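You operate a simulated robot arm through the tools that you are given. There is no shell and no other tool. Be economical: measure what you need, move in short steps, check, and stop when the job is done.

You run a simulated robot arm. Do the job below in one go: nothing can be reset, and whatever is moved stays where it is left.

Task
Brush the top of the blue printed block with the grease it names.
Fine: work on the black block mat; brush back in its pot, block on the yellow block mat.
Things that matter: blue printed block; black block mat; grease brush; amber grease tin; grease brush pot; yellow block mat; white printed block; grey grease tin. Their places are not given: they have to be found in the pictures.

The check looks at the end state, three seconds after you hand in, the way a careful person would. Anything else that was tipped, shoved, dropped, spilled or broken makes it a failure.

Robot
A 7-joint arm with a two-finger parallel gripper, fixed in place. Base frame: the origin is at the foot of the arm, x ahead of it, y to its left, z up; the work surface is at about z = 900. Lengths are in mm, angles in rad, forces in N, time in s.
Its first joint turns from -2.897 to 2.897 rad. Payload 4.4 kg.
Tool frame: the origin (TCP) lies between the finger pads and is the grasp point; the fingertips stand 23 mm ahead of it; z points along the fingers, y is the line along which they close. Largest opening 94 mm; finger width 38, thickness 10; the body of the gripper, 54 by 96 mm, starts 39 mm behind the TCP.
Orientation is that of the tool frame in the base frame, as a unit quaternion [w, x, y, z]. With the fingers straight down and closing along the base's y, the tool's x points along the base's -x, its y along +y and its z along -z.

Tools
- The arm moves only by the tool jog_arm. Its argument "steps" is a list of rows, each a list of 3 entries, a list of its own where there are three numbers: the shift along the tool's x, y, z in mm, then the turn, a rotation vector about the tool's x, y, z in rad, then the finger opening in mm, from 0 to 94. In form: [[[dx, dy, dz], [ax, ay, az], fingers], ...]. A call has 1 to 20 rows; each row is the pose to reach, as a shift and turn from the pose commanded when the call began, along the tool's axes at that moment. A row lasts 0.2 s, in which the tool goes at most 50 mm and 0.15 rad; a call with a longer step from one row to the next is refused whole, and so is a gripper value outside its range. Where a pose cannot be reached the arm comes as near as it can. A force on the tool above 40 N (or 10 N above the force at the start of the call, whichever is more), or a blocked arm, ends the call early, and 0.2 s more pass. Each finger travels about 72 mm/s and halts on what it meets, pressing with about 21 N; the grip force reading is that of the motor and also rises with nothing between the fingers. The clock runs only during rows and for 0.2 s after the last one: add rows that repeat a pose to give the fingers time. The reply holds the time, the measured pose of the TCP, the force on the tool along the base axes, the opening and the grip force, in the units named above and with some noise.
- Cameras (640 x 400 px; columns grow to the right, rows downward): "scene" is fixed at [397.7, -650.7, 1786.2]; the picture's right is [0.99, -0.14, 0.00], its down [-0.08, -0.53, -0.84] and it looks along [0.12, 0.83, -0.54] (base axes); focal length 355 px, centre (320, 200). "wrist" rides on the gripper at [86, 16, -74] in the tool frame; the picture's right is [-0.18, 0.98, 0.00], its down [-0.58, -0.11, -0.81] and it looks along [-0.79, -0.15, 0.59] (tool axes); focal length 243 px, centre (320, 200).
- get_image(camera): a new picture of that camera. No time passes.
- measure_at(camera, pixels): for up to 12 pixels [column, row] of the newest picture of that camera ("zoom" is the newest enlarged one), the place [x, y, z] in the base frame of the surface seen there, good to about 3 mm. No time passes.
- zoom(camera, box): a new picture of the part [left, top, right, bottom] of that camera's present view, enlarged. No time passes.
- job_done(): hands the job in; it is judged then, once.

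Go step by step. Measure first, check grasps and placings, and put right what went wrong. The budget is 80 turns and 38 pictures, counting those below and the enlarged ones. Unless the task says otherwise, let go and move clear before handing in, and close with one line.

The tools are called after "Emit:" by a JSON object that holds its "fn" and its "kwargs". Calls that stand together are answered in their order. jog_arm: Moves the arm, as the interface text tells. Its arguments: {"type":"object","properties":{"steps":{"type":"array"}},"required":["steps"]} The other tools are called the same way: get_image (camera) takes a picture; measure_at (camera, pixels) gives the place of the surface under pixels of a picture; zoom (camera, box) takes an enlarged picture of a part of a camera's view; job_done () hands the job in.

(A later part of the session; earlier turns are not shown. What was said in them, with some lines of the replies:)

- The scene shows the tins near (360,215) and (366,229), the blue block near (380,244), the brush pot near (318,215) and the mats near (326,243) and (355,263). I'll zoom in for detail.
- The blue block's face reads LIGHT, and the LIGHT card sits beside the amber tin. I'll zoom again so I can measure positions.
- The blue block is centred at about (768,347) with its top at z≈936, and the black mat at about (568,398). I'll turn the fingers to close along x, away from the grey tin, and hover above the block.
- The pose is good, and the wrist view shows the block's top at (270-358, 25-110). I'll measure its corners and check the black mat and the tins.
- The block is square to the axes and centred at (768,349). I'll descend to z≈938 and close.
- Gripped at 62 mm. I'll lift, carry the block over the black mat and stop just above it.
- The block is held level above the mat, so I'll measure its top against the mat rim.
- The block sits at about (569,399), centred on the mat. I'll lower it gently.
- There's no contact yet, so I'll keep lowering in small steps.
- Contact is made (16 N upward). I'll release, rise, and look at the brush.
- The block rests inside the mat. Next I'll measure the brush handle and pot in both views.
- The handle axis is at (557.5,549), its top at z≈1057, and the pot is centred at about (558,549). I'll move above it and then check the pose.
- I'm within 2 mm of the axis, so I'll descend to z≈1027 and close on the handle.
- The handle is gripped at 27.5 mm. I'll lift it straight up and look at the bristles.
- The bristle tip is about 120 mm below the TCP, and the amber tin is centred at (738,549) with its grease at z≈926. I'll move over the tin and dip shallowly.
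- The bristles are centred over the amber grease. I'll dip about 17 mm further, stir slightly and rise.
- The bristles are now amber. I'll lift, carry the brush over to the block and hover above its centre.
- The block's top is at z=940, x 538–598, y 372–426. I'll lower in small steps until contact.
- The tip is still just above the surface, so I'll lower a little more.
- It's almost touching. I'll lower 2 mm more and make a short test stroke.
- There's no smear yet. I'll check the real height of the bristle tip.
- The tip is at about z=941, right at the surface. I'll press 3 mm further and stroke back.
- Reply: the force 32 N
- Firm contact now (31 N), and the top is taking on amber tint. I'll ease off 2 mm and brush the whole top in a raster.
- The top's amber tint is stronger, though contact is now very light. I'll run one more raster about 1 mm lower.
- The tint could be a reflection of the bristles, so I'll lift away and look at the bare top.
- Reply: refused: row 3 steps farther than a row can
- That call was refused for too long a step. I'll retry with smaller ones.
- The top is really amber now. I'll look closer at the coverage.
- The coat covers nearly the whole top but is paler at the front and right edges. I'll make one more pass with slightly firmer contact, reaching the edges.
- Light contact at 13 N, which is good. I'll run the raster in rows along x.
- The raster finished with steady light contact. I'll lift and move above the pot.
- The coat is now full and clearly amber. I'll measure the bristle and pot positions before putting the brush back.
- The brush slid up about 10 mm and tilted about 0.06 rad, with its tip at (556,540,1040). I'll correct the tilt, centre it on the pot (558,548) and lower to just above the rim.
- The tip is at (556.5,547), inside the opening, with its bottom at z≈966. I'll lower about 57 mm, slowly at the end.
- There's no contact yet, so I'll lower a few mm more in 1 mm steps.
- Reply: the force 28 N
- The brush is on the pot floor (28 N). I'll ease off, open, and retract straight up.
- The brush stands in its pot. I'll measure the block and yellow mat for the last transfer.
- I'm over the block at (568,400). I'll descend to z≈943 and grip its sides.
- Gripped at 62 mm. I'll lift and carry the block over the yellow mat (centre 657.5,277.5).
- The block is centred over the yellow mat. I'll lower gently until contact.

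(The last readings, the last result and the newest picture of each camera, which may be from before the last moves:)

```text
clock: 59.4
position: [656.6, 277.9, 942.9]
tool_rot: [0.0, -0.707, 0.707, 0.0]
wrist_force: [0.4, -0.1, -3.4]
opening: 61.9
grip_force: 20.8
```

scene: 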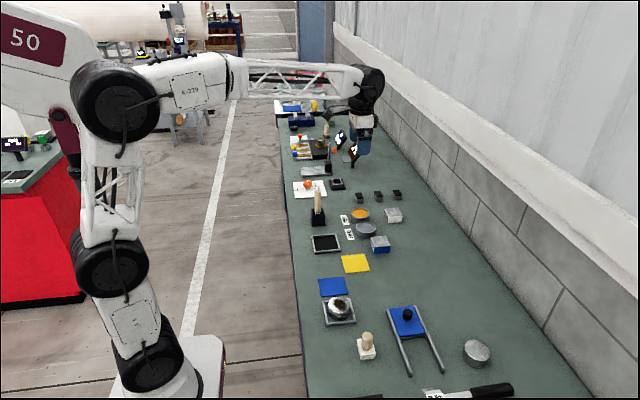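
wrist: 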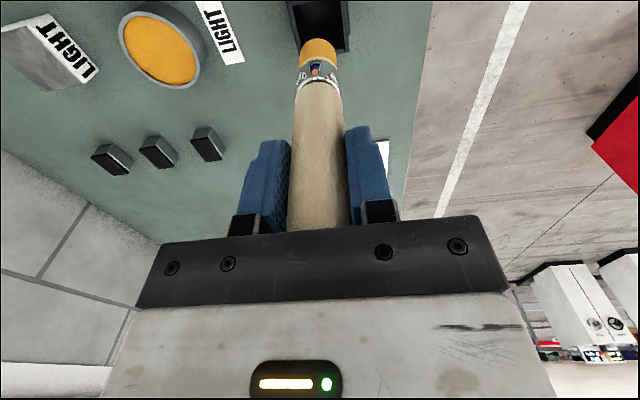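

Emit:
{"fn": "jog_arm", "kwargs": {"steps": [[[0, 0, 1], [0, 0, 0], 45], [[0, 0, 2], [0, 0, 0], 45], [[0, 0, 2], [0, 0, 0], 45]]}}

```text
clock: 60.2
position: [656.6, 277.8, 942.0]
tool_rot: [0.0, -0.707, 0.707, 0.0]
wrist_force: [-0.1, 0.8, -2.8]
opening: 61.7
grip_force: 21.0
```

Still hanging, so I'll go a little lower.

Emit:
{"fn": "jog_arm", "kwargs": {"steps": [[[0, 0, 1], [0, 0, 0], 45], [[0, 0, 2], [0, 0, 0], 45], [[0, 0, 2], [0, 0, 0], 45]]}}

```text
clock: 61.0
position: [656.3, 277.5, 940.3]
tool_rot: [0.0, 0.708, -0.707, 0.001]
wrist_force: [-7.8, 5.4, 12.4]
opening: 61.9
grip_force: 21.4
```

The block is now on the mat (12 N upward). I'll release and rise clear.

Emit:
{"fn": "jog_arm", "kwargs": {"steps": [[[0, 0, -0.5], [0, 0, 0], 70], [[0, 0, -0.5], [0, 0, 0], 94], [[0, 0, -0.5], [0, 0, 0], 94], [[0, 0, -0.5], [0, 0, 0], 94], [[0, 0, -30], [0, 0, 0], 94], [[0, 0, -75], [0, 0, 0], 94], [[0, 0, -120], [0, 0, 0], 94], [[0, 0, -165], [0, 0, 0], 94], [[0, 0, -210], [0, 0, 0], 94], [[0, 0, -250], [0, 0, 0], 94], [[0, 0, -250], [0, 0, 0], 94]]}}

Emit:
{"fn": "zoom", "kwargs": {"camera": "scene", "box": [280, 170, 430, 280]}}

```text
clock: 63.4
position: [655.1, 279.9, 1193.3]
tool_rot: [-0.001, 0.707, -0.707, 0.001]
wrist_force: [-0.5, -0.1, 0.5]
opening: 94.2
grip_force: 0.1
```

```text
3.64 times, centred on (355, 225) of scene
```

zoom: 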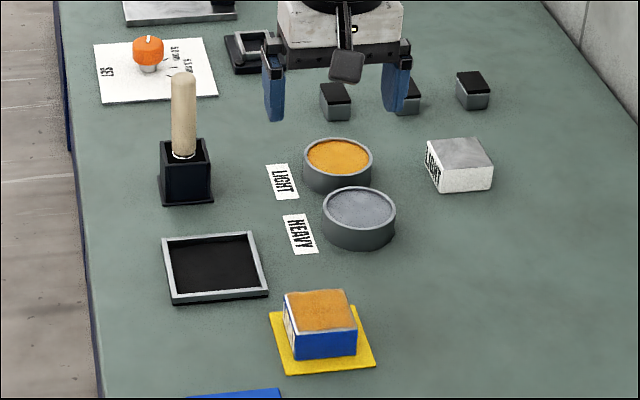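

The block sits greased on the yellow mat at (320,325), the brush is in its pot, and nothing else has moved. I'm handing in.

Emit:
{"fn": "job_done", "kwargs": {}}

```text
The job is handed in.
```

The blue block's top is brushed with the amber LIGHT grease; the block is on the yellow mat, the brush is back in its pot, and the job is handed in.
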